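You operate a simulated robot arm through the tools that you are given. There is no shell and no other tool.

Carry out the task below with a simulated robot arm. There is one attempt and no reset: what you move stays moved.

Task
Set up the blue game: orange post in the yellow socket, black post in the white one.
Fine: push both posts right down.

It is judged by the outcome, as a careful person would: the job done as asked, and still so three seconds after it is handed in. It fails if anything else is knocked over, pushed out of place, dropped, spilled or broken.

Robot
A 7-joint arm with a two-finger parallel gripper, fixed in place. Base frame: the origin is on the floor under the middle of its stand, x ahead of it, y to its left, z up; the work surface is at about z = 0.914. Lengths are in m, angles in degrees, forces in N, time in s.
With the tool pointing down near the work surface it reaches from about 0.1 to 0.64 m from the base axis. Its first joint turns from -66.0 to 66.0 degrees. Payload 1.57 kg.
The tool frame sits at the grasp point between the pads (the TCP): z along the fingers, y along the line on which they close. The tips reach 0.03 m beyond it. Largest opening 0.08 m; finger width 0.017, thickness 0.012; the body of the gripper, 0.04 by 0.082 m, starts 0.08 m behind the TCP.
Orientation is that of the tool frame in the base frame, as a unit quaternion [x, y, z, w]. With the fingers straight down and closing along the base's y, the tool's x points along the base's -x, its y along +y and its z along -z.

Tools
- The arm moves only by the tool nudge_tool. Its argument "motion" is a list of rows, each a list of 7 numbers: the shift along the tool's x, y, z in m, then the turn, a rotation vector about the tool's x, y, z in degrees, then the opening, from 0 (shut) to 1 (fully open). In form: [[dx, dy, dz, wx, wy, wz, gripper], ...]. A call has 1 to 20 rows; each row shifts and turns the commanded pose from where the row before left it, along the tool's axes as they then stand. A row lasts 0.2 s, in which the tool goes at most 0.05 m and 8.6 degrees; a call with a longer step from one row to the next is refused whole, and so is a gripper value outside its range. Where a pose cannot be reached the arm comes as near as it can. A force on the tool above 40 N (or 10 N above the force at the start of the call, whichever is more), or a blocked arm, ends the call early, and 0.2 s more pass. Each finger travels about 0.072 m/s and halts on what it meets, pressing with about 32 N; the grip force reading is that of the motor and also rises with nothing between the fingers. The clock runs only during rows and for 0.2 s after the last one: add rows that do not move to give the fingers time. It gives the time, the measured TCP pose, the force on the tool (base axes), the opening and the grip force at its end, in the units of the frame above (readings bear some noise), with the torque about the TCP (base axes, N m) and any sound that the robot's microphone picked up, and new pictures: "views" is both (left out), scene, wrist or none.
- Cameras (640 x 400 px; columns grow to the right, rows downward): "scene" is fixed at [0.0782, 0.4587, 1.4212]; the picture's right is [-0.47, -0.88, 0.00], its down [-0.53, 0.29, -0.80] and it looks along [0.70, -0.38, -0.60] (base axes); focal length 277 px, centre (320, 200). "wrist" rides on the gripper at [0.072, -0.007, -0.122] in the tool frame; the picture's right is [0.09, 1.00, 0.00], its down [-0.84, 0.08, -0.54] and it looks along [-0.54, 0.05, 0.84] (tool axes); focal length 238 px, centre (320, 200). There is no depth. A picture from a camera that has moved, and an enlarged one, comes with that camera's place and axes in the base frame and with its lens.
- enlarge(camera, box): a new picture of the part [left, top, right, bottom] of that camera's present view, enlarged. The clock stands still meanwhile.
- job_done(): hands the job in; it is judged then, once.

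Nothing tells you positions but the pictures and the camera data. Unless the task says otherwise, let go and move clear before handing in.

The tools are called after "Call:" as a command line: name --pt "numbers of a row" for each row, then --argument value for the rest, lists and objects as JSON in quotes. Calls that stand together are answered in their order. nudge_tool: Moves the arm, as the interface text tells. Its arguments: {"type":"object","properties":{"motion":{"type":"array"},"views":{"type":"string","enum":["both","scene","wrist","none"]}},"required":["motion"]} The other tools are called the same way: enlarge (camera, box) takes an enlarged picture of a part of a camera's view; job_done () hands the job in.

At the start:

```text
t: 0.0
ee_pos: [0.269, 0.2794, 1.2393]
ee_rot: [0.0, 1.0, 0.0, 0.0]
wrist_force: [0.2, 0.8, -0.1]
moment: [0.01, 0.02, -0.01]
finger_gap: 0.0796
grasp_force: 0.1
```

scene: 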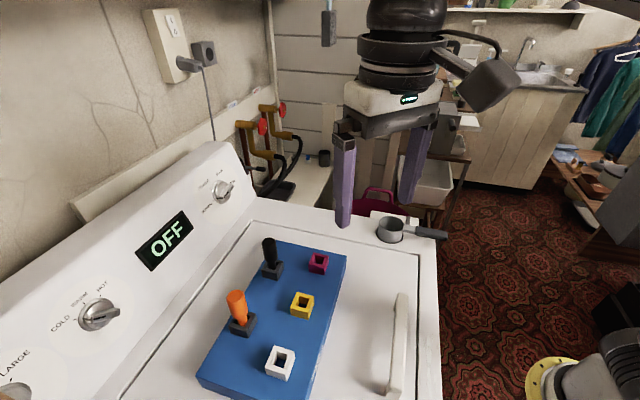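
wrist: 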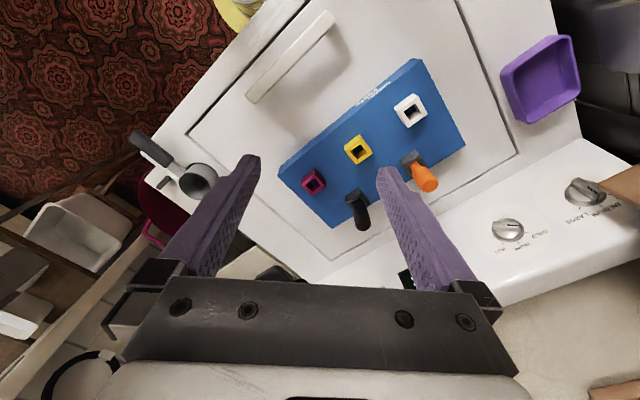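

I see a blue board on the washer top with orange and black posts standing in dark holders and with magenta, yellow and white sockets. I'll enlarge both views to locate them before moving.

Call:
enlarge --camera "scene" --box '[180, 220, 380, 400]'

Call:
enlarge --camera "wrist" --box '[260, 50, 480, 240]'

```text
2.22 times, centred on (280, 310) of scene
camera zoom: at [0.0782, 0.4587, 1.4212], right [-0.47, -0.88, 0.0], down [-0.53, 0.29, -0.8], along [0.7, -0.38, -0.6], focal length 615 px, centre (409, -44)
```

zoom: 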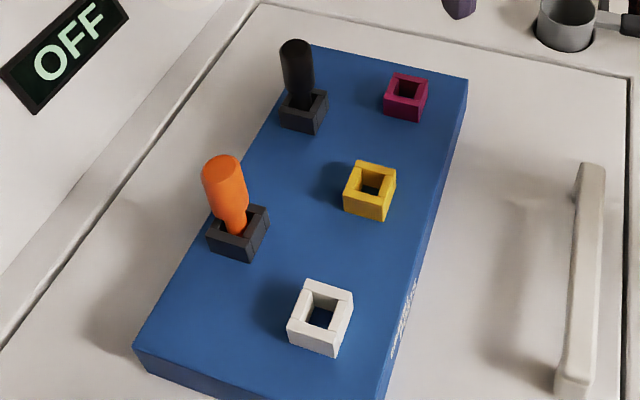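

```text
2.11 times, centred on (370, 145) of wrist
camera zoom: at [0.1984, 0.2743, 1.3618], right [-0.09, 1.0, 0.0], down [0.84, 0.08, 0.54], along [0.54, 0.05, -0.84], focal length 502 px, centre (215, 316)
```

zoom: 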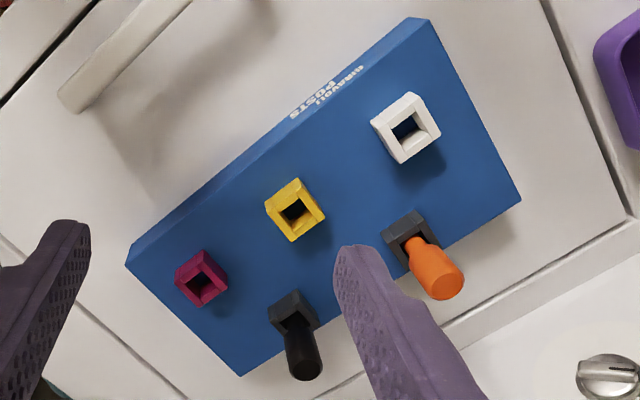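

The board lies diagonally around (0.35, 0.39), with the yellow socket near (0.34, 0.35) and the white one near (0.27, 0.42). The orange post is near (0.35, 0.45) and the black one near (0.43, 0.37). I'll move to a closer viewing pose and turn the tool to match the board.

Call:
nudge_tool --pt "-0.003 0.0125 0.025 0 0 0 1" --pt "-0.003 0.0125 0.025 0 0 0 1" --pt "-0.003 0.0125 0.025 0 0 0 1" --pt "-0.002 0.0125 0.025 0 0 0 1" --pt "0 0 0 0 0 -7.5 1" --pt "0 0 0 0 0 -7.5 1" --pt "0 0 0 0 0 -7.5 1" --pt "0 0 0 0 0 -7.5 1" --pt "0 0 0 0 0 -7.5 1" --pt "0 0 0 0 0 -7.5 1" --pt "0 0 0 0 0 0 1" --pt "0 0 0 0 0 0 1" --views "both"

```text
t: 2.6
ee_pos: [0.2811, 0.3303, 1.1397]
ee_rot: [-0.384, 0.923, 0.0, -0.001]
wrist_force: [0.2, 0.4, -0.4]
moment: [0.0, 0.02, 0.03]
finger_gap: 0.08
grasp_force: 0.0
camera wrist: at [0.2353, 0.2755, 1.2619], right [-0.77, 0.64, 0.0], down [0.54, 0.65, 0.54], along [0.35, 0.42, -0.84], focal length 238 px, centre (320, 200)
```

scene: 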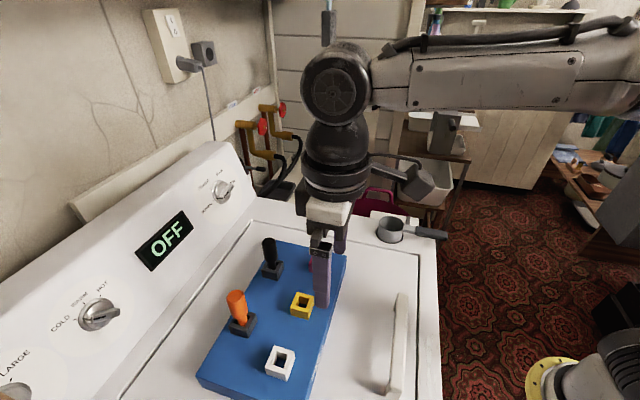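
wrist: 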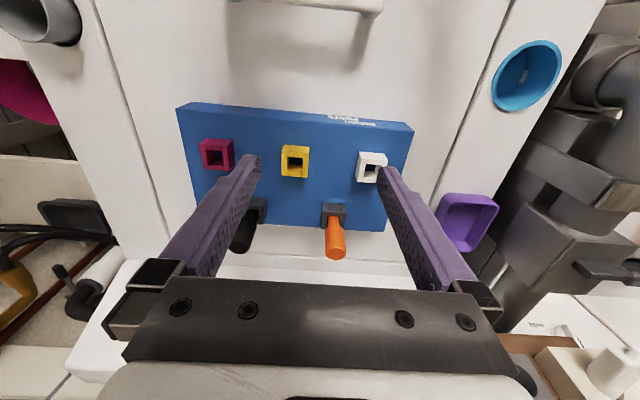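

The board now lines up nearly square with the gripper, with the fingers framing it. I'll enlarge this view to measure more precisely.

Call:
enlarge --camera "wrist" --box '[170, 90, 430, 270]'

Call:
enlarge --camera "scene" --box '[215, 230, 315, 350]'

```text
2.22 times, centred on (300, 180) of wrist
camera zoom: at [0.2353, 0.2755, 1.2619], right [-0.77, 0.64, 0.0], down [0.54, 0.65, 0.54], along [0.35, 0.42, -0.84], focal length 530 px, centre (364, 244)
```

zoom: 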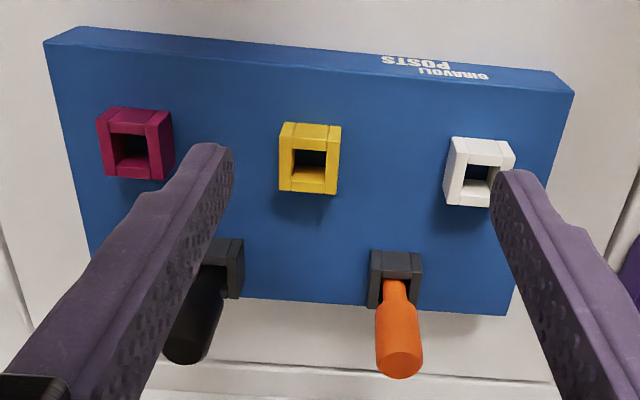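

```text
3.33 times, centred on (265, 290) of scene
camera zoom: at [0.0782, 0.4587, 1.4212], right [-0.47, -0.88, 0.0], down [-0.53, 0.29, -0.8], along [0.7, -0.38, -0.6], focal length 923 px, centre (503, -100)
```

zoom: 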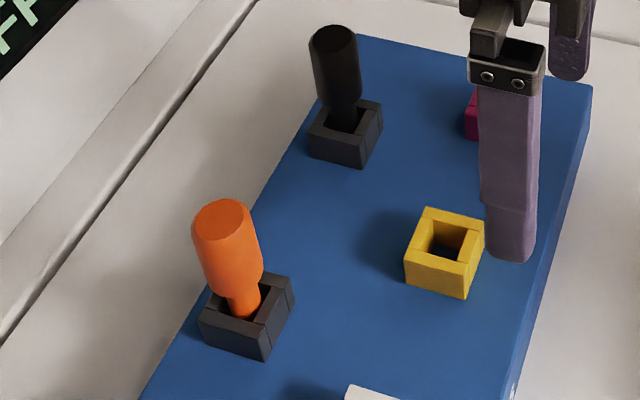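

I can make out the posts as thick cylinders with narrow stems. I'll zoom in tighter on each part for accurate pixel readings.

Call:
enlarge --camera "wrist" --box '[270, 135, 334, 175]'

Call:
enlarge --camera "wrist" --box '[345, 140, 409, 180]'

Call:
enlarge --camera "wrist" --box '[286, 195, 398, 265]'

Call:
enlarge --camera "wrist" --box '[216, 190, 312, 250]'

Call:
enlarge --camera "scene" --box '[260, 280, 340, 330]'

Call:
enlarge --camera "scene" --box '[205, 285, 285, 335]'

Call:
enlarge --camera "scene" --box '[240, 230, 320, 280]'

Call:
enlarge --camera "scene" --box '[240, 335, 320, 385]'

```text
10.00 times, centred on (302, 155) of wrist
camera zoom: at [0.2353, 0.2755, 1.2619], right [-0.77, 0.64, 0.0], down [0.54, 0.65, 0.54], along [0.35, 0.42, -0.84], focal length 2384 px, centre (500, 650)
```

zoom: 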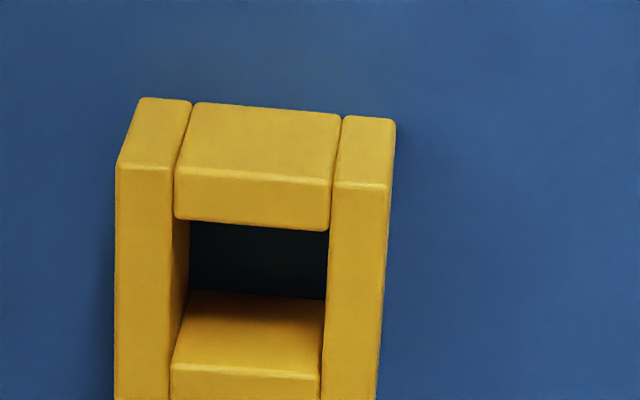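

```text
10.00 times, centred on (377, 160) of wrist
camera zoom: at [0.2353, 0.2755, 1.2619], right [-0.77, 0.64, 0.0], down [0.54, 0.65, 0.54], along [0.35, 0.42, -0.84], focal length 2384 px, centre (-250, 600)
```

zoom: 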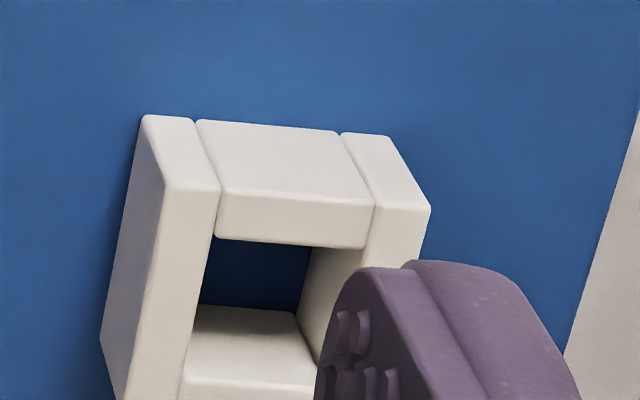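

```text
5.71 times, centred on (342, 230) of wrist
camera zoom: at [0.2353, 0.2755, 1.2619], right [-0.77, 0.64, 0.0], down [0.54, 0.65, 0.54], along [0.35, 0.42, -0.84], focal length 1362 px, centre (194, 29)
```

zoom: 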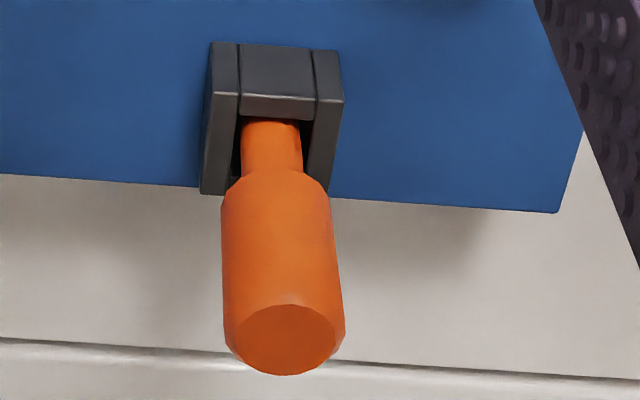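

```text
6.67 times, centred on (264, 220) of wrist
camera zoom: at [0.2353, 0.2755, 1.2619], right [-0.77, 0.64, 0.0], down [0.54, 0.65, 0.54], along [0.35, 0.42, -0.84], focal length 1589 px, centre (693, 67)
```

zoom: 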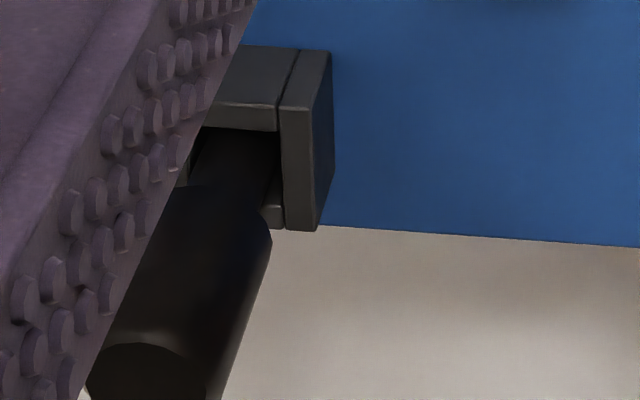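

```text
8.00 times, centred on (300, 305) of scene
camera zoom: at [0.0782, 0.4587, 1.4212], right [-0.47, -0.88, 0.0], down [-0.53, 0.29, -0.8], along [0.7, -0.38, -0.6], focal length 2216 px, centre (480, -640)
```

zoom: 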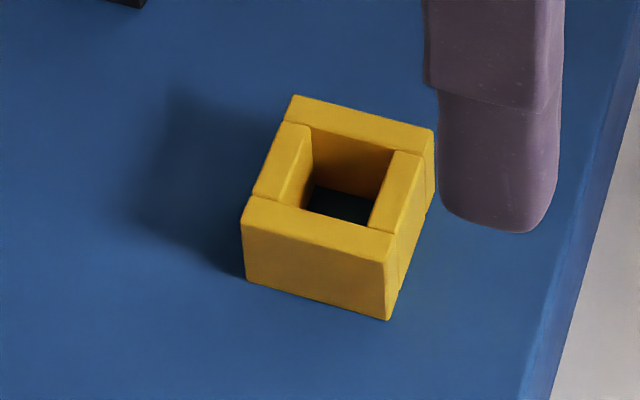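

```text
8.00 times, centred on (245, 310) of scene
camera zoom: at [0.0782, 0.4587, 1.4212], right [-0.47, -0.88, 0.0], down [-0.53, 0.29, -0.8], along [0.7, -0.38, -0.6], focal length 2216 px, centre (920, -680)
```

zoom: 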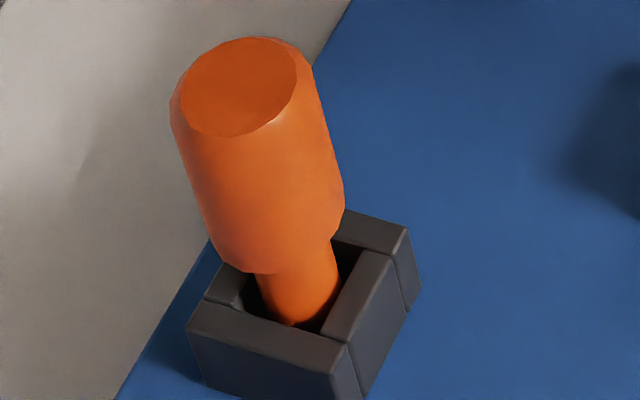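

```text
8.00 times, centred on (280, 255) of scene
camera zoom: at [0.0782, 0.4587, 1.4212], right [-0.47, -0.88, 0.0], down [-0.53, 0.29, -0.8], along [0.7, -0.38, -0.6], focal length 2216 px, centre (640, -240)
```

zoom: 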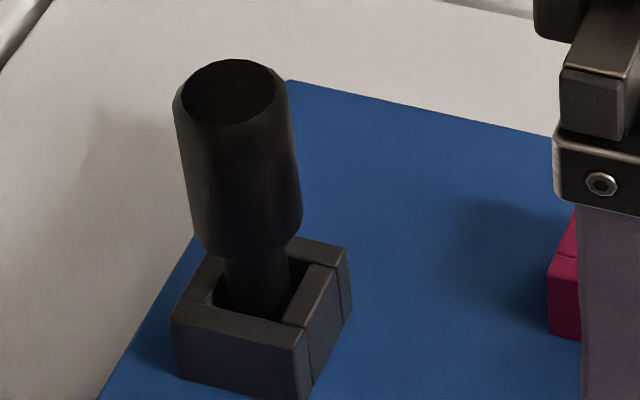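

```text
8.00 times, centred on (280, 360) of scene
camera zoom: at [0.0782, 0.4587, 1.4212], right [-0.47, -0.88, 0.0], down [-0.53, 0.29, -0.8], along [0.7, -0.38, -0.6], focal length 2216 px, centre (640, -1080)
```

zoom: 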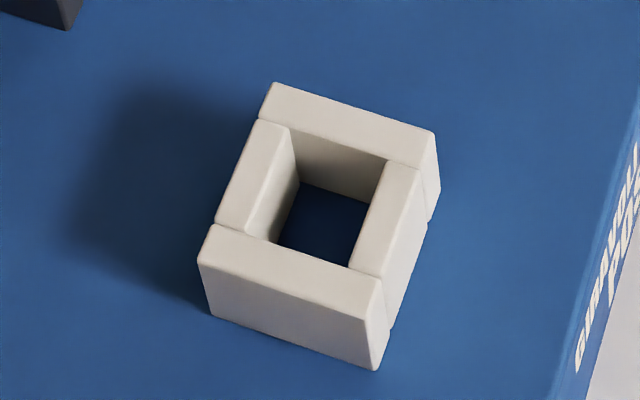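

Triangulating both views gives these positions:

| Item | x, y (m) | Top z (m) |
|---|---|---|
| Orange post | 0.358, 0.455 | 1.05 |
| Black post | 0.443, 0.370 | 1.05 (assumed) |
| Yellow socket | 0.340, 0.352 | 0.985 |
| White socket | 0.270, 0.423 | 0.984 |

Next I go above the orange post and check the alignment.

Call:
nudge_tool --pt "-0.0286 0.0066 0.002 0 0 0 1" --pt "-0.0286 0.0066 0.003 0 0 0 1" --pt "-0.0286 0.0066 0.003 0 0 0 1" --pt "-0.0286 0.0067 0.003 0 0 0 1" --pt "-0.0286 0.0067 0.003 0 0 0 1" --pt "0 0 0 0 0 0 1" --pt "0 0 0 0 0 0 1" --views "both"

```text
t: 4.2
ee_pos: [0.3581, 0.4496, 1.123]
ee_rot: [-0.382, 0.924, 0.0, 0.0]
wrist_force: [0.8, -0.6, -0.2]
moment: [0.0, -0.03, 0.02]
finger_gap: 0.0799
grasp_force: 0.1
out of reach, approached as far as the arm can: row 5
camera wrist: at [0.312, 0.3945, 1.2457], right [-0.77, 0.64, 0.0], down [0.54, 0.65, 0.54], along [0.35, 0.42, -0.84], focal length 238 px, centre (320, 200)
```

scene: 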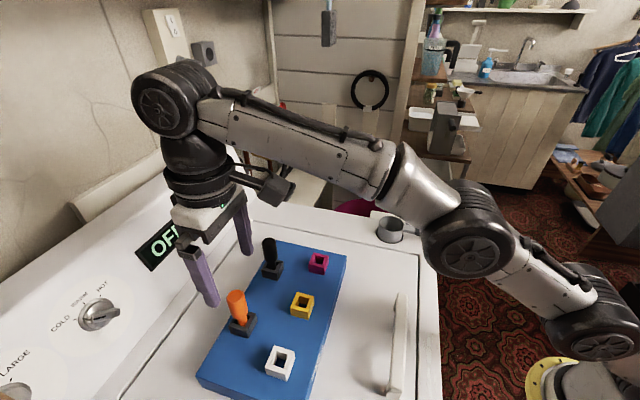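
wrist: 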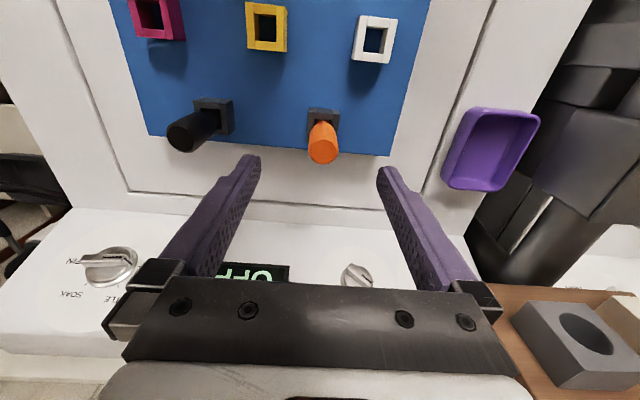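

The arm stops about 5 mm short in y at this height, since it is near its reach limit there; it should reach further lower down. I'll check the alignment on the orange post.

Call:
enlarge --camera "wrist" --box '[280, 100, 360, 170]'

Call:
enlarge --camera "wrist" --box '[150, 80, 250, 160]'

Call:
enlarge --camera "scene" --box '[170, 220, 300, 340]'

```text
5.71 times, centred on (320, 135) of wrist
camera zoom: at [0.312, 0.3945, 1.2457], right [-0.77, 0.64, 0.0], down [0.54, 0.65, 0.54], along [0.35, 0.42, -0.84], focal length 1362 px, centre (320, 571)
```

zoom: 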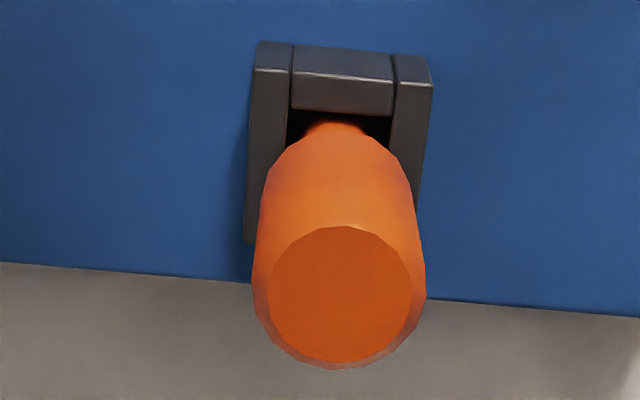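

```text
5.00 times, centred on (200, 120) of wrist
camera zoom: at [0.312, 0.3945, 1.2457], right [-0.77, 0.64, 0.0], down [0.54, 0.65, 0.54], along [0.35, 0.42, -0.84], focal length 1192 px, centre (920, 600)
```

zoom: 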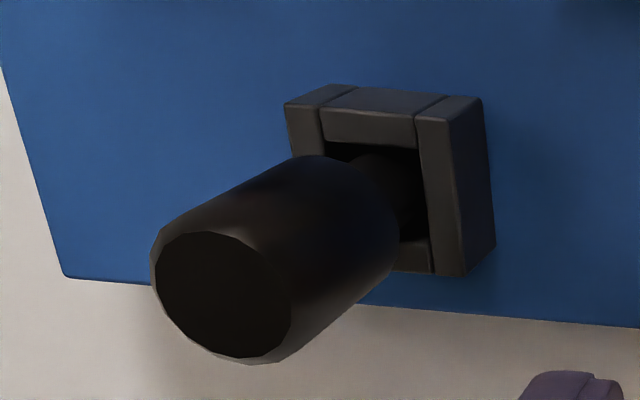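

```text
3.33 times, centred on (235, 280) of scene
camera zoom: at [0.0782, 0.4587, 1.4212], right [-0.47, -0.88, 0.0], down [-0.53, 0.29, -0.8], along [0.7, -0.38, -0.6], focal length 923 px, centre (603, -67)
```

zoom: 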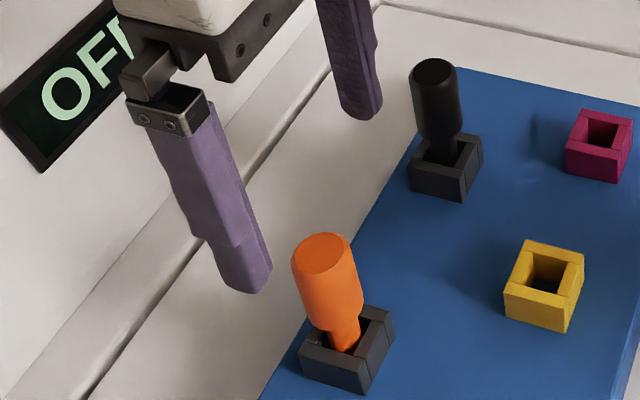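

The orange post's top re-measures at (0.358, 0.455), the same as before, so only the reach is short. I'll descend part way and check that the arm then closes the gap.

Call:
nudge_tool --pt "0 0 0.02 0 0 0 1" --pt "0 0 0.02 0 0 0 1" --pt "0 0 0.01 0 0 0 1" --pt "0 0 0 0 0 0 1" --pt "0 0 0 0 0 0 1" --views "wrist"

```text
t: 5.4
ee_pos: [0.3545, 0.4511, 1.0724]
ee_rot: [-0.382, 0.924, 0.0, 0.0]
wrist_force: [-0.8, -1.0, 0.7]
moment: [0.01, -0.05, -0.02]
finger_gap: 0.0801
grasp_force: 0.1
camera wrist: at [0.3092, 0.3956, 1.1945], right [-0.77, 0.64, 0.0], down [0.54, 0.65, 0.54], along [0.35, 0.42, -0.84], focal length 238 px, centre (320, 200)
```

wrist: 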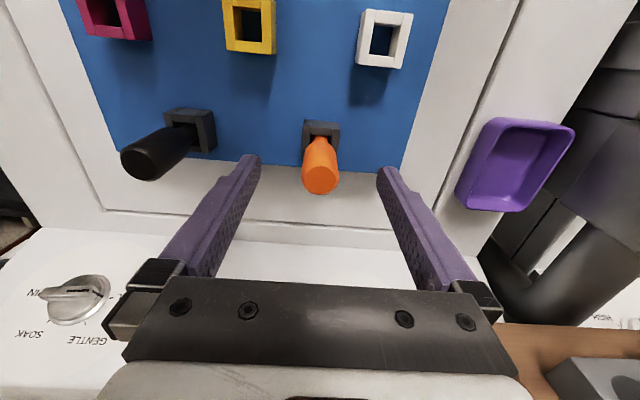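

The arm now sits about 5.7 mm short radially and is no longer limited. I'll correct that and descend to grasp height at z ≈ 1.026.

Call:
nudge_tool --pt "-0.0057 0.0003 0.01 0 0 0 1" --pt "0 0 0.012 0 0 0 1" --pt "0 0 0.012 0 0 0 1" --pt "0 0 0.0124 0 0 0 1" --pt "0 0 0 0 0 0 1" --pt "0 0 0 0 0 0 1" --views "both"

```text
t: 6.8
ee_pos: [0.3573, 0.4541, 1.0246]
ee_rot: [-0.382, 0.924, 0.0, 0.0]
wrist_force: [0.1, 0.5, 0.0]
moment: [0.01, -0.03, -0.02]
finger_gap: 0.08
grasp_force: 0.0
camera wrist: at [0.3118, 0.3995, 1.1472], right [-0.77, 0.64, 0.0], down [0.54, 0.65, 0.54], along [0.35, 0.42, -0.84], focal length 238 px, centre (320, 200)
```

scene: 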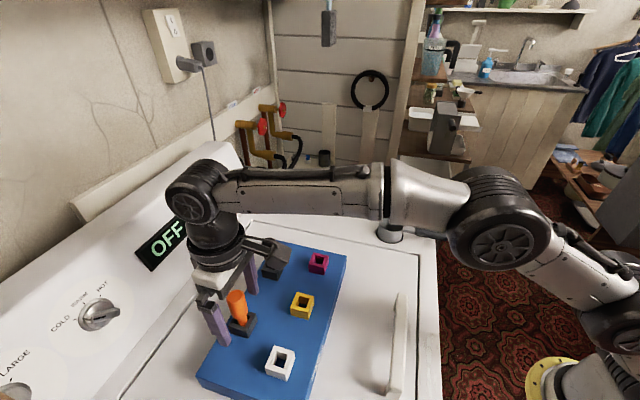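
wrist: 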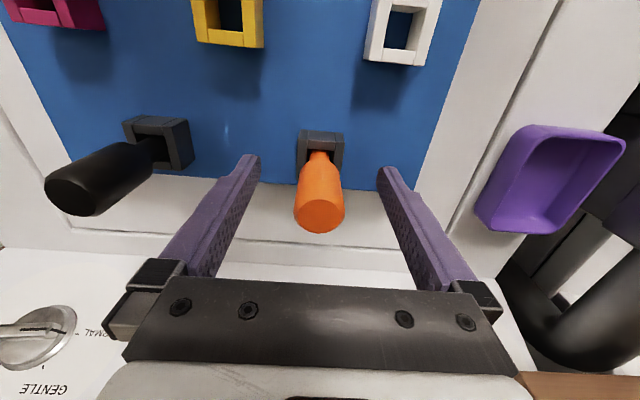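

The post is centred between the fingers at grasp height, with the tips about 13 mm above the holder. I'll close on it.

Call:
nudge_tool --pt "0 0 0 0 0 0 0.5" --pt "0 0 0 0 0 0 0.35" --pt "0 0 0 0 0 0 0.2" --pt "0 0 0 0 0 0 0" --pt "0 0 0 0 0 0 0" --pt "0 0 0 0 0 0 0" --views "both"

```text
t: 8.2
ee_pos: [0.3572, 0.4555, 1.0246]
ee_rot: [-0.383, 0.924, 0.001, 0.0]
wrist_force: [0.9, -0.2, -0.2]
moment: [-0.03, -0.03, -0.01]
finger_gap: 0.0255
grasp_force: 31.8
camera wrist: at [0.3118, 0.3995, 1.1472], right [-0.77, 0.64, 0.0], down [0.54, 0.65, 0.54], along [0.35, 0.42, -0.84], focal length 238 px, centre (320, 200)
```

scene: 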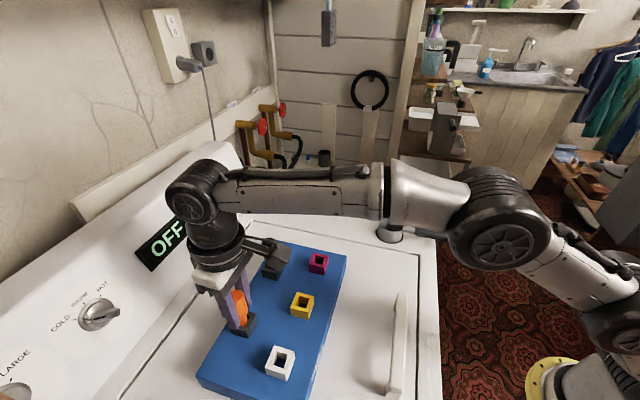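
wrist: 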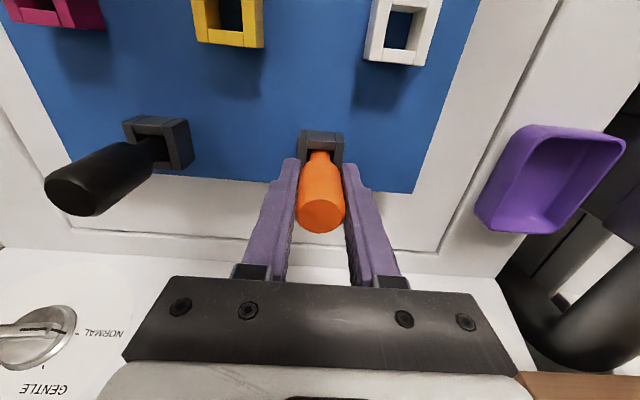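

I hold the orange post with a 25.5 mm gap and a firm grip. I'll lift it straight up 42 mm and check.

Call:
nudge_tool --pt "0 0 -0.008 0 0 0 0" --pt "0 0 -0.01 0 0 0 0" --pt "0 0 -0.012 0 0 0 0" --pt "0 0 -0.012 0 0 0 0" --pt "0 0 0 0 0 0 0" --pt "0 0 0 0 0 0 0" --views "both"

```text
t: 9.6
ee_pos: [0.357, 0.4524, 1.068]
ee_rot: [-0.383, 0.924, -0.001, 0.0]
wrist_force: [-0.4, 0.3, 0.1]
moment: [0.0, -0.03, -0.01]
finger_gap: 0.0255
grasp_force: 32.1
camera wrist: at [0.3128, 0.3987, 1.1898], right [-0.77, 0.64, 0.0], down [0.54, 0.65, 0.54], along [0.35, 0.42, -0.84], focal length 238 px, centre (320, 200)
```

scene: 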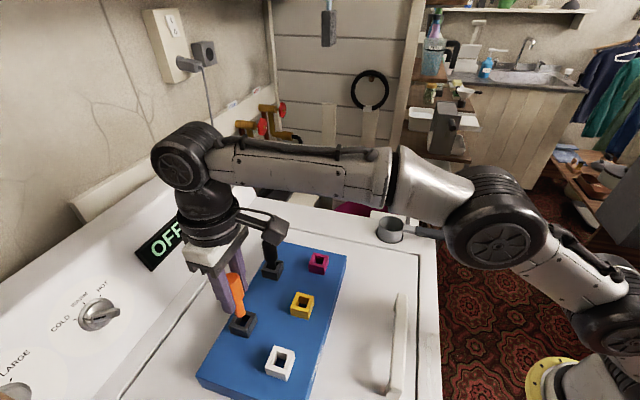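
wrist: 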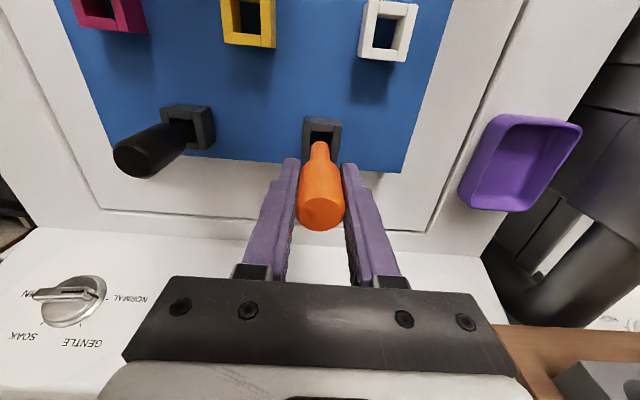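

The post is out of its holder. I'll zoom in to see its full stem and check that it is hanging straight.

Call:
enlarge --camera "wrist" --box '[270, 100, 370, 240]'

Call:
enlarge --camera "scene" --box '[200, 260, 280, 345]'

```text
2.86 times, centred on (320, 170) of wrist
camera zoom: at [0.3128, 0.3987, 1.1898], right [-0.77, 0.64, 0.0], down [0.54, 0.65, 0.54], along [0.35, 0.42, -0.84], focal length 681 px, centre (320, 286)
```

zoom: 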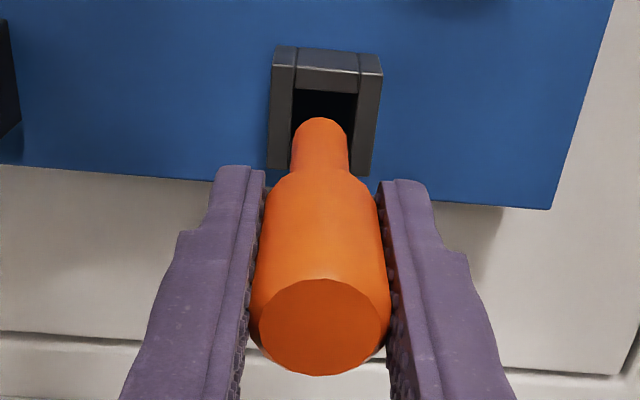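

```text
4.71 times, centred on (240, 302) of scene
camera zoom: at [0.0782, 0.4587, 1.4211], right [-0.47, -0.88, 0.0], down [-0.53, 0.29, -0.8], along [0.7, -0.38, -0.6], focal length 1303 px, centre (696, -282)
```

zoom: 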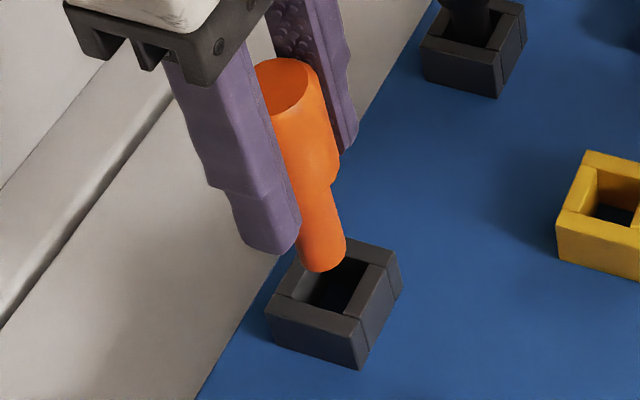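

The post hangs straight with its stem bottom near z 0.996, just above the holder. I'll raise it while carrying it over to the yellow socket.

Call:
nudge_tool --pt "0.008 -0.004 -0.01 0 0 0 0" --pt "0.0156 -0.0111 -0.01 0 0 0 0" --pt "0.0156 -0.011 0 0 0 0 0" --pt "0.0156 -0.011 0 0 0 0 0" --pt "0.0155 -0.011 0 0 0 0 0" --pt "0.0155 -0.011 0 0 0 0 0" --pt "0 0 0 0 0 0 0" --pt "0 0 0 0 0 0 0" --views "both"

```text
t: 11.4
ee_pos: [0.3417, 0.3524, 1.0877]
ee_rot: [-0.382, 0.924, 0.0, 0.0]
wrist_force: [-0.4, -0.3, -0.6]
moment: [-0.03, -0.01, 0.01]
finger_gap: 0.0255
grasp_force: 31.9
camera wrist: at [0.2956, 0.2976, 1.2099], right [-0.77, 0.64, 0.0], down [0.54, 0.65, 0.54], along [0.35, 0.42, -0.84], focal length 238 px, centre (320, 200)
```

scene: 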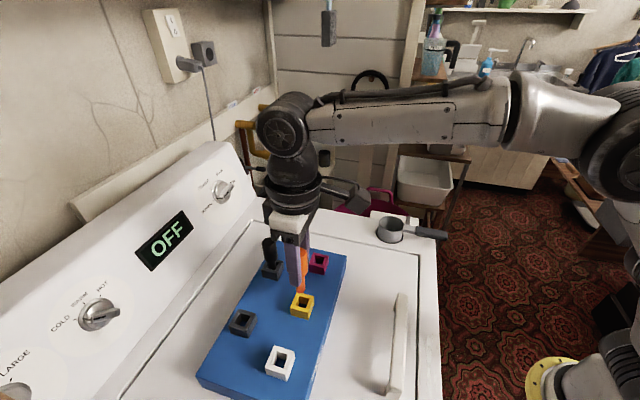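
wrist: 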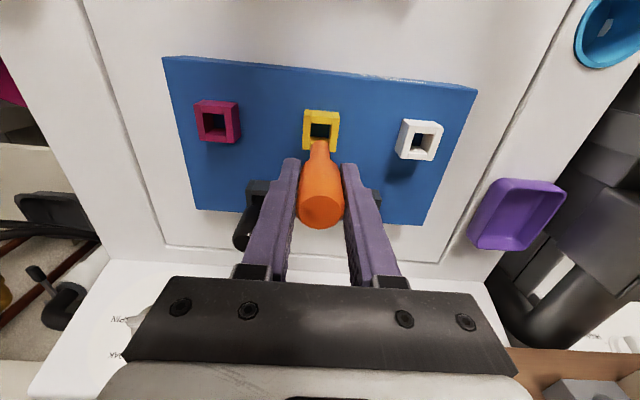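

The orange post is over the yellow socket now. I'll zoom both cameras to measure the remaining offset.

Call:
enlarge --camera "wrist" --box '[280, 95, 360, 165]'

Call:
enlarge --camera "scene" --box '[270, 260, 340, 330]'

Call:
enlarge --camera "wrist" --box '[380, 105, 460, 175]'

```text
5.71 times, centred on (320, 130) of wrist
camera zoom: at [0.2956, 0.2976, 1.2099], right [-0.77, 0.64, 0.0], down [0.54, 0.65, 0.54], along [0.35, 0.42, -0.84], focal length 1362 px, centre (320, 600)
```

zoom: 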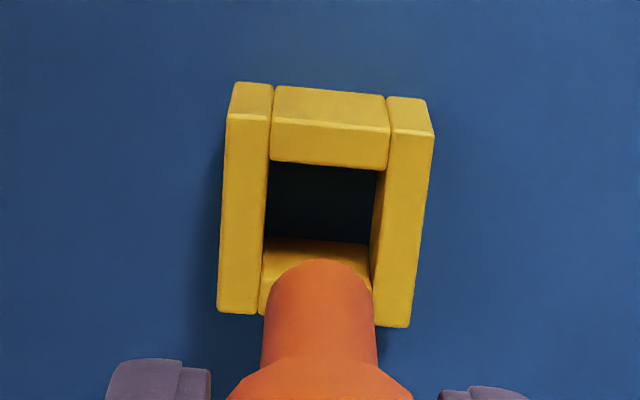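

```text
5.71 times, centred on (305, 295) of scene
camera zoom: at [0.0782, 0.4587, 1.4211], right [-0.47, -0.88, 0.0], down [-0.53, 0.29, -0.8], along [0.7, -0.38, -0.6], focal length 1582 px, centre (406, -343)
```

zoom: 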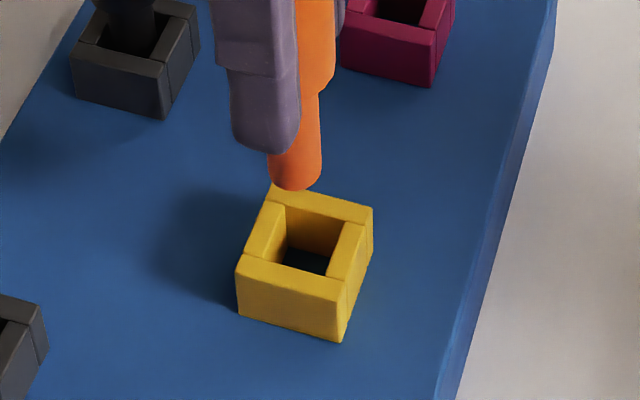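

```text
5.71 times, centred on (420, 140) of wrist
camera zoom: at [0.2956, 0.2976, 1.2099], right [-0.77, 0.64, 0.0], down [0.54, 0.65, 0.54], along [0.35, 0.42, -0.84], focal length 1362 px, centre (-251, 543)
```

zoom: 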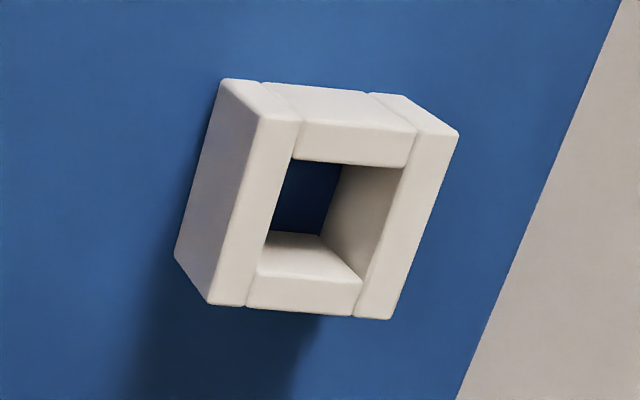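

The yellow socket centre re-measures at (0.3405, 0.3524), so I'm off by only about 1.5 mm. I'll correct that and lower until the stem is just above the socket for a final check.

Call:
nudge_tool --pt "0.0014 0.0002 0.008 0 0 0 0" --pt "0 0 0.009 0 0 0 0" --pt "0 0 0.008 0 0 0 0" --pt "0 0 0 0 0 0 0" --pt "0 0 0 0 0 0 0" --views "none"

Call:
enlarge --camera "wrist" --box '[280, 95, 360, 165]'

Call:
enlarge --camera "scene" --box '[270, 260, 340, 330]'

```text
t: 12.6
ee_pos: [0.3383, 0.3527, 1.0622]
ee_rot: [-0.383, 0.924, 0.0, 0.0]
wrist_force: [-0.4, 0.0, -0.3]
moment: [0.03, -0.03, 0.03]
finger_gap: 0.0256
grasp_force: 31.8
```

```text
5.71 times, centred on (320, 130) of wrist
camera zoom: at [0.293, 0.2974, 1.1852], right [-0.77, 0.64, 0.0], down [0.54, 0.65, 0.54], along [0.35, 0.42, -0.84], focal length 1362 px, centre (320, 600)
```

zoom: 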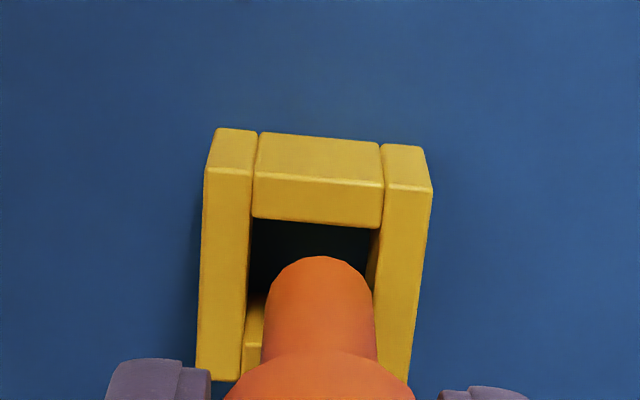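

```text
5.71 times, centred on (305, 295) of scene
camera zoom: at [0.0782, 0.4587, 1.4211], right [-0.47, -0.88, 0.0], down [-0.53, 0.29, -0.8], along [0.7, -0.38, -0.6], focal length 1582 px, centre (406, -343)
```

zoom: 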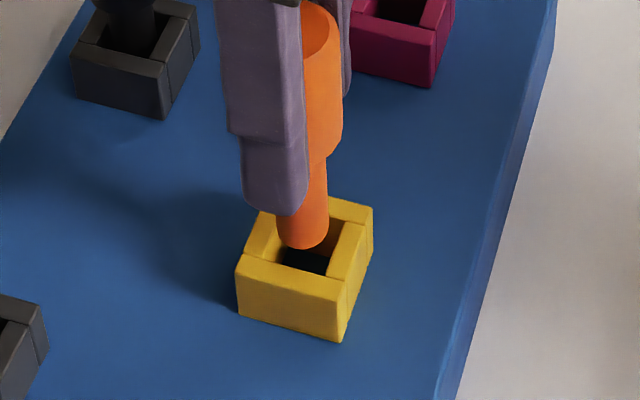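

All the measurements agree that the stem sits about 1.7 mm too far along tool +y. I'll shift it back at this height, re-check, and then insert.

Call:
nudge_tool --pt "-0.0002 -0.0017 0 0 0 0 0" --pt "0 0 0 0 0 0 0" --pt "0 0 0 0 0 0 0" --views "none"

Call:
enlarge --camera "wrist" --box '[280, 95, 360, 165]'

Call:
enlarge --camera "scene" --box '[280, 280, 330, 325]'

```text
t: 13.4
ee_pos: [0.3401, 0.3499, 1.0634]
ee_rot: [-0.383, 0.924, 0.0, 0.0]
wrist_force: [-0.9, -0.2, 0.0]
moment: [0.01, 0.0, -0.04]
finger_gap: 0.0255
grasp_force: 32.2
```

```text
5.71 times, centred on (320, 130) of wrist
camera zoom: at [0.2939, 0.2955, 1.1852], right [-0.77, 0.64, 0.0], down [0.54, 0.65, 0.54], along [0.35, 0.42, -0.84], focal length 1362 px, centre (320, 600)
```

zoom: 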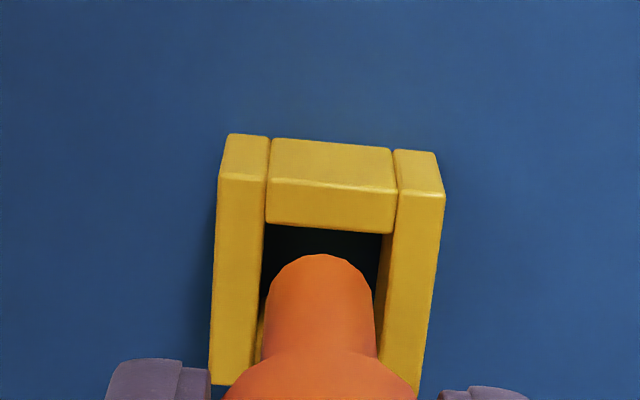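

```text
8.89 times, centred on (305, 302) of scene
camera zoom: at [0.0782, 0.4587, 1.4211], right [-0.47, -0.88, 0.0], down [-0.53, 0.29, -0.8], along [0.7, -0.38, -0.6], focal length 2462 px, centre (453, -711)
```

zoom: 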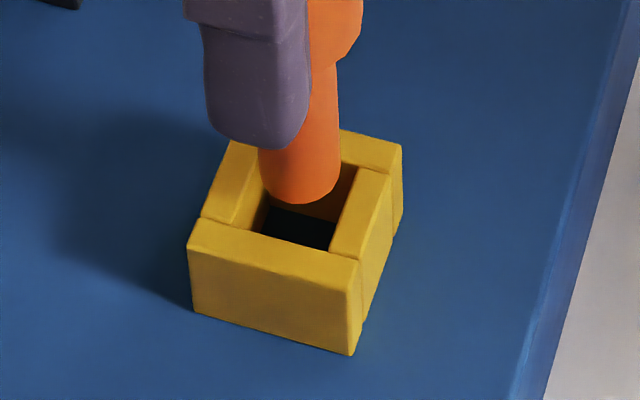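

The stem is now within about 1 mm of the hole centre. I'll make a last small correction and start lowering slowly into the socket, watching the force.

Call:
nudge_tool --pt "-0.0008 0.0006 0 0 0 0 0" --pt "0 0 0.004 0 0 0 0" --pt "0 0 0.004 0 0 0 0" --pt "0 0 0.004 0 0 0 0" --pt "0 0 0 0 0 0 0" --views "none"

Call:
enlarge --camera "wrist" --box '[280, 95, 360, 165]'

Call:
enlarge --camera "scene" --box '[280, 280, 330, 325]'

```text
t: 14.6
ee_pos: [0.3401, 0.3518, 1.0501]
ee_rot: [-0.382, 0.924, 0.0, -0.001]
wrist_force: [-0.5, -0.3, -1.0]
moment: [0.01, -0.01, 0.01]
finger_gap: 0.0253
grasp_force: 32.4
```

```text
5.71 times, centred on (320, 130) of wrist
camera zoom: at [0.2948, 0.2968, 1.1731], right [-0.77, 0.64, 0.0], down [0.54, 0.65, 0.54], along [0.35, 0.42, -0.84], focal length 1362 px, centre (320, 600)
```

zoom: 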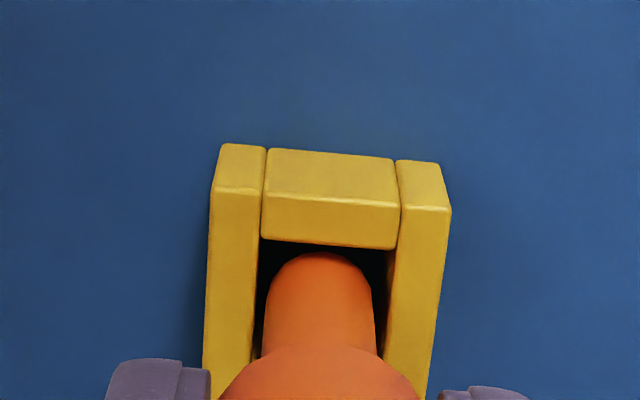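

```text
8.89 times, centred on (305, 302) of scene
camera zoom: at [0.0782, 0.4587, 1.4211], right [-0.47, -0.88, 0.0], down [-0.53, 0.29, -0.8], along [0.7, -0.38, -0.6], focal length 2462 px, centre (453, -711)
```

zoom: 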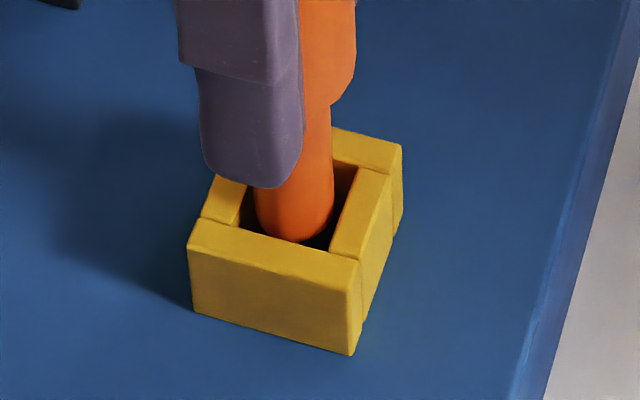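

The stem is inside the yellow socket with no side force. I'll continue lowering to the seated height.

Call:
nudge_tool --pt "0 0 0.004 0 0 0 0" --pt "0 0 0.004 0 0 0 0" --pt "0 0 0.004 0 0 0 0" --pt "0 0 0.004 0 0 0 0" --pt "0 0 0.004 0 0 0 0" --pt "0 0 0.003 0 0 0 0" --pt "0 0 0 0 0 0 0" --views "none"

Call:
enlarge --camera "wrist" --box '[270, 110, 370, 240]'

Call:
enlarge --camera "scene" --box '[270, 260, 340, 325]'

```text
t: 16.2
ee_pos: [0.341, 0.352, 1.0312]
ee_rot: [-0.382, 0.924, 0.001, 0.005]
wrist_force: [-3.5, -0.8, 23.7]
moment: [0.18, 0.38, 0.03]
finger_gap: 0.0256
grasp_force: 32.7
```

```text
3.08 times, centred on (320, 175) of wrist
camera zoom: at [0.2939, 0.2961, 1.1523], right [-0.77, 0.64, 0.0], down [0.53, 0.64, 0.55], along [0.35, 0.42, -0.84], focal length 733 px, centre (320, 277)
```

zoom: 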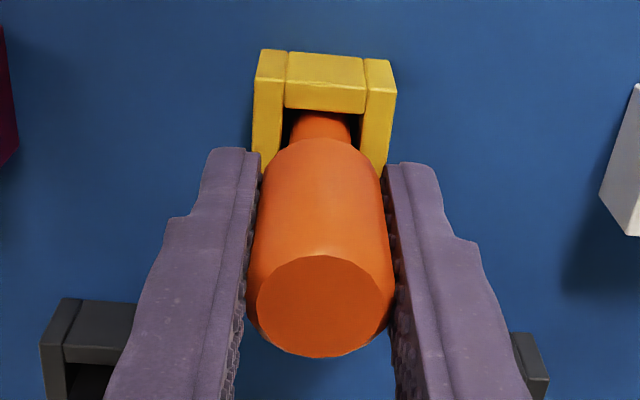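

```text
6.15 times, centred on (305, 292) of scene
camera zoom: at [0.0779, 0.4584, 1.4213], right [-0.47, -0.88, 0.0], down [-0.53, 0.29, -0.8], along [0.7, -0.38, -0.6], focal length 1704 px, centre (412, -369)
```

zoom: 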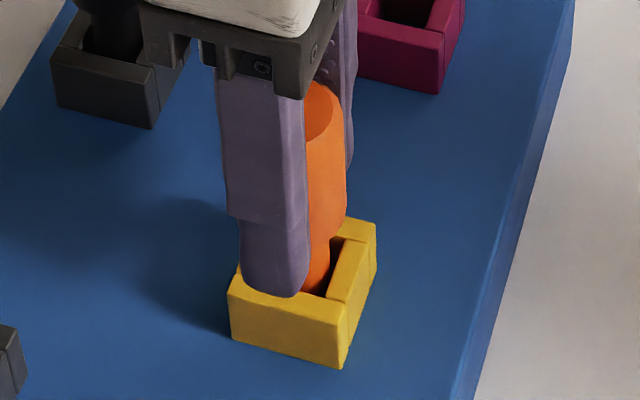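

I meet about 24 N upward at z 1.031, roughly 5 mm higher than the post sat in its holder. I'll inspect the empty holder and sockets to see whether this is the floor or a jam.

Call:
enlarge --camera "scene" --box '[222, 300, 272, 345]'

Call:
enlarge --camera "scene" --box '[255, 338, 305, 383]'

Call:
enlarge --camera "scene" --box '[280, 270, 330, 325]'

```text
8.89 times, centred on (247, 322) of scene
camera zoom: at [0.0779, 0.4584, 1.4213], right [-0.47, -0.88, 0.0], down [-0.53, 0.29, -0.8], along [0.7, -0.38, -0.6], focal length 2462 px, centre (969, -889)
```

zoom: 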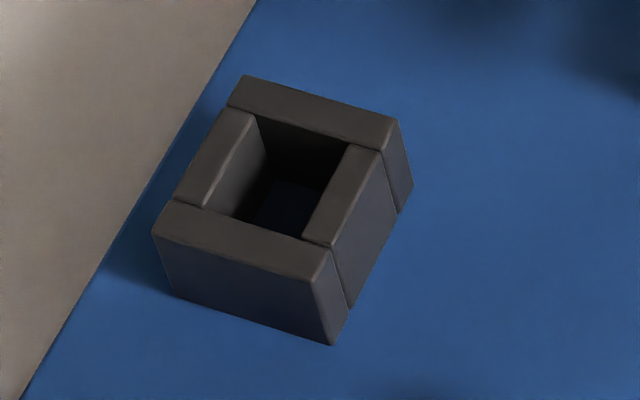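

```text
8.89 times, centred on (280, 360) of scene
camera zoom: at [0.0779, 0.4584, 1.4213], right [-0.47, -0.88, 0.0], down [-0.53, 0.29, -0.8], along [0.7, -0.38, -0.6], focal length 2462 px, centre (676, -1227)
```

zoom: 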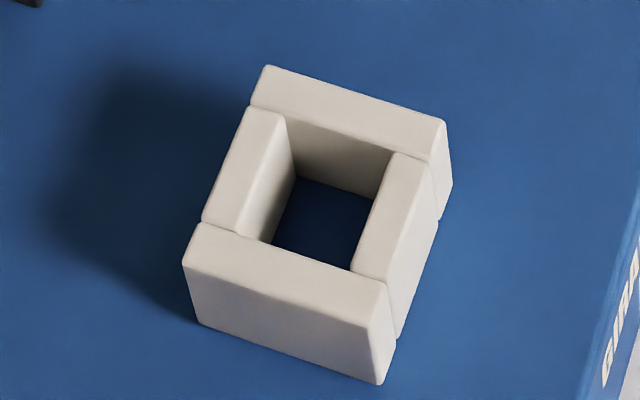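

```text
7.27 times, centred on (305, 298) of scene
camera zoom: at [0.0779, 0.4584, 1.4213], right [-0.47, -0.88, 0.0], down [-0.53, 0.29, -0.8], along [0.7, -0.38, -0.6], focal length 2014 px, centre (429, -509)
```

zoom: 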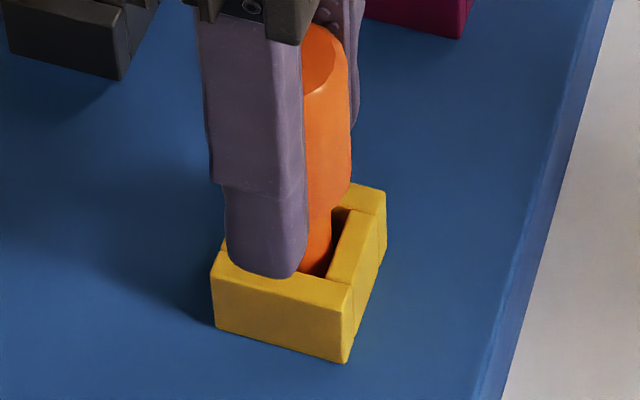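

The holder and sockets look alike inside, so the floors should match and the post may not be fully down. I'll look closely at the post for tilt or contact.

Call:
enlarge --camera "wrist" --box '[290, 115, 350, 160]'

Call:
enlarge --camera "wrist" --box '[280, 170, 370, 230]'

Call:
enlarge --camera "scene" --box '[290, 265, 330, 310]'

```text
8.89 times, centred on (320, 138) of wrist
camera zoom: at [0.2939, 0.2961, 1.1523], right [-0.77, 0.64, 0.0], down [0.53, 0.64, 0.55], along [0.35, 0.42, -0.84], focal length 2119 px, centre (320, 756)
```

zoom: 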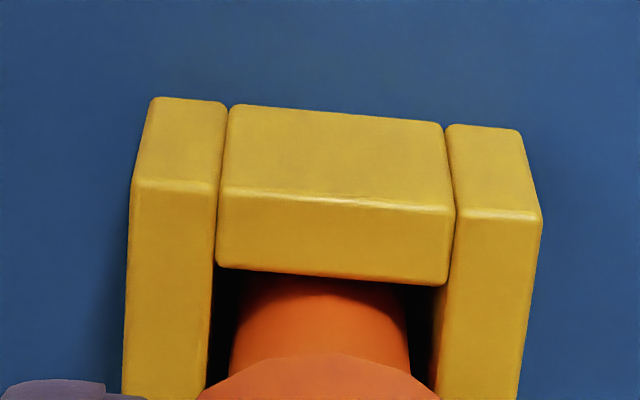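

```text
6.67 times, centred on (325, 200) of wrist
camera zoom: at [0.2939, 0.2961, 1.1523], right [-0.77, 0.64, 0.0], down [0.53, 0.64, 0.55], along [0.35, 0.42, -0.84], focal length 1589 px, centre (287, 200)
```

zoom: 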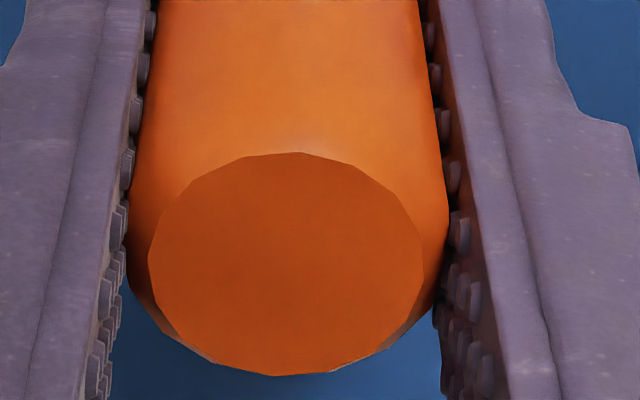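

```text
8.89 times, centred on (310, 288) of scene
camera zoom: at [0.0779, 0.4584, 1.4213], right [-0.47, -0.88, 0.0], down [-0.53, 0.29, -0.8], along [0.7, -0.38, -0.6], focal length 2462 px, centre (409, -578)
```

zoom: 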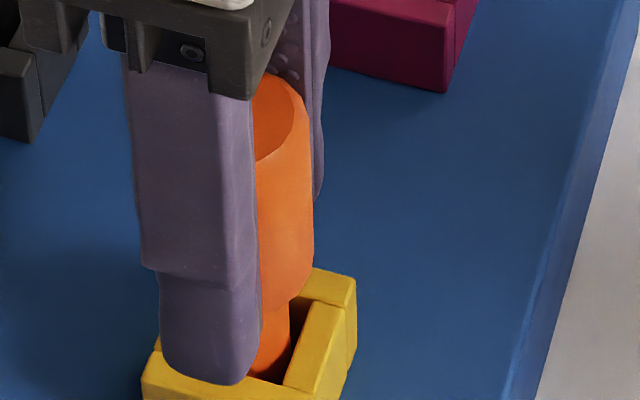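

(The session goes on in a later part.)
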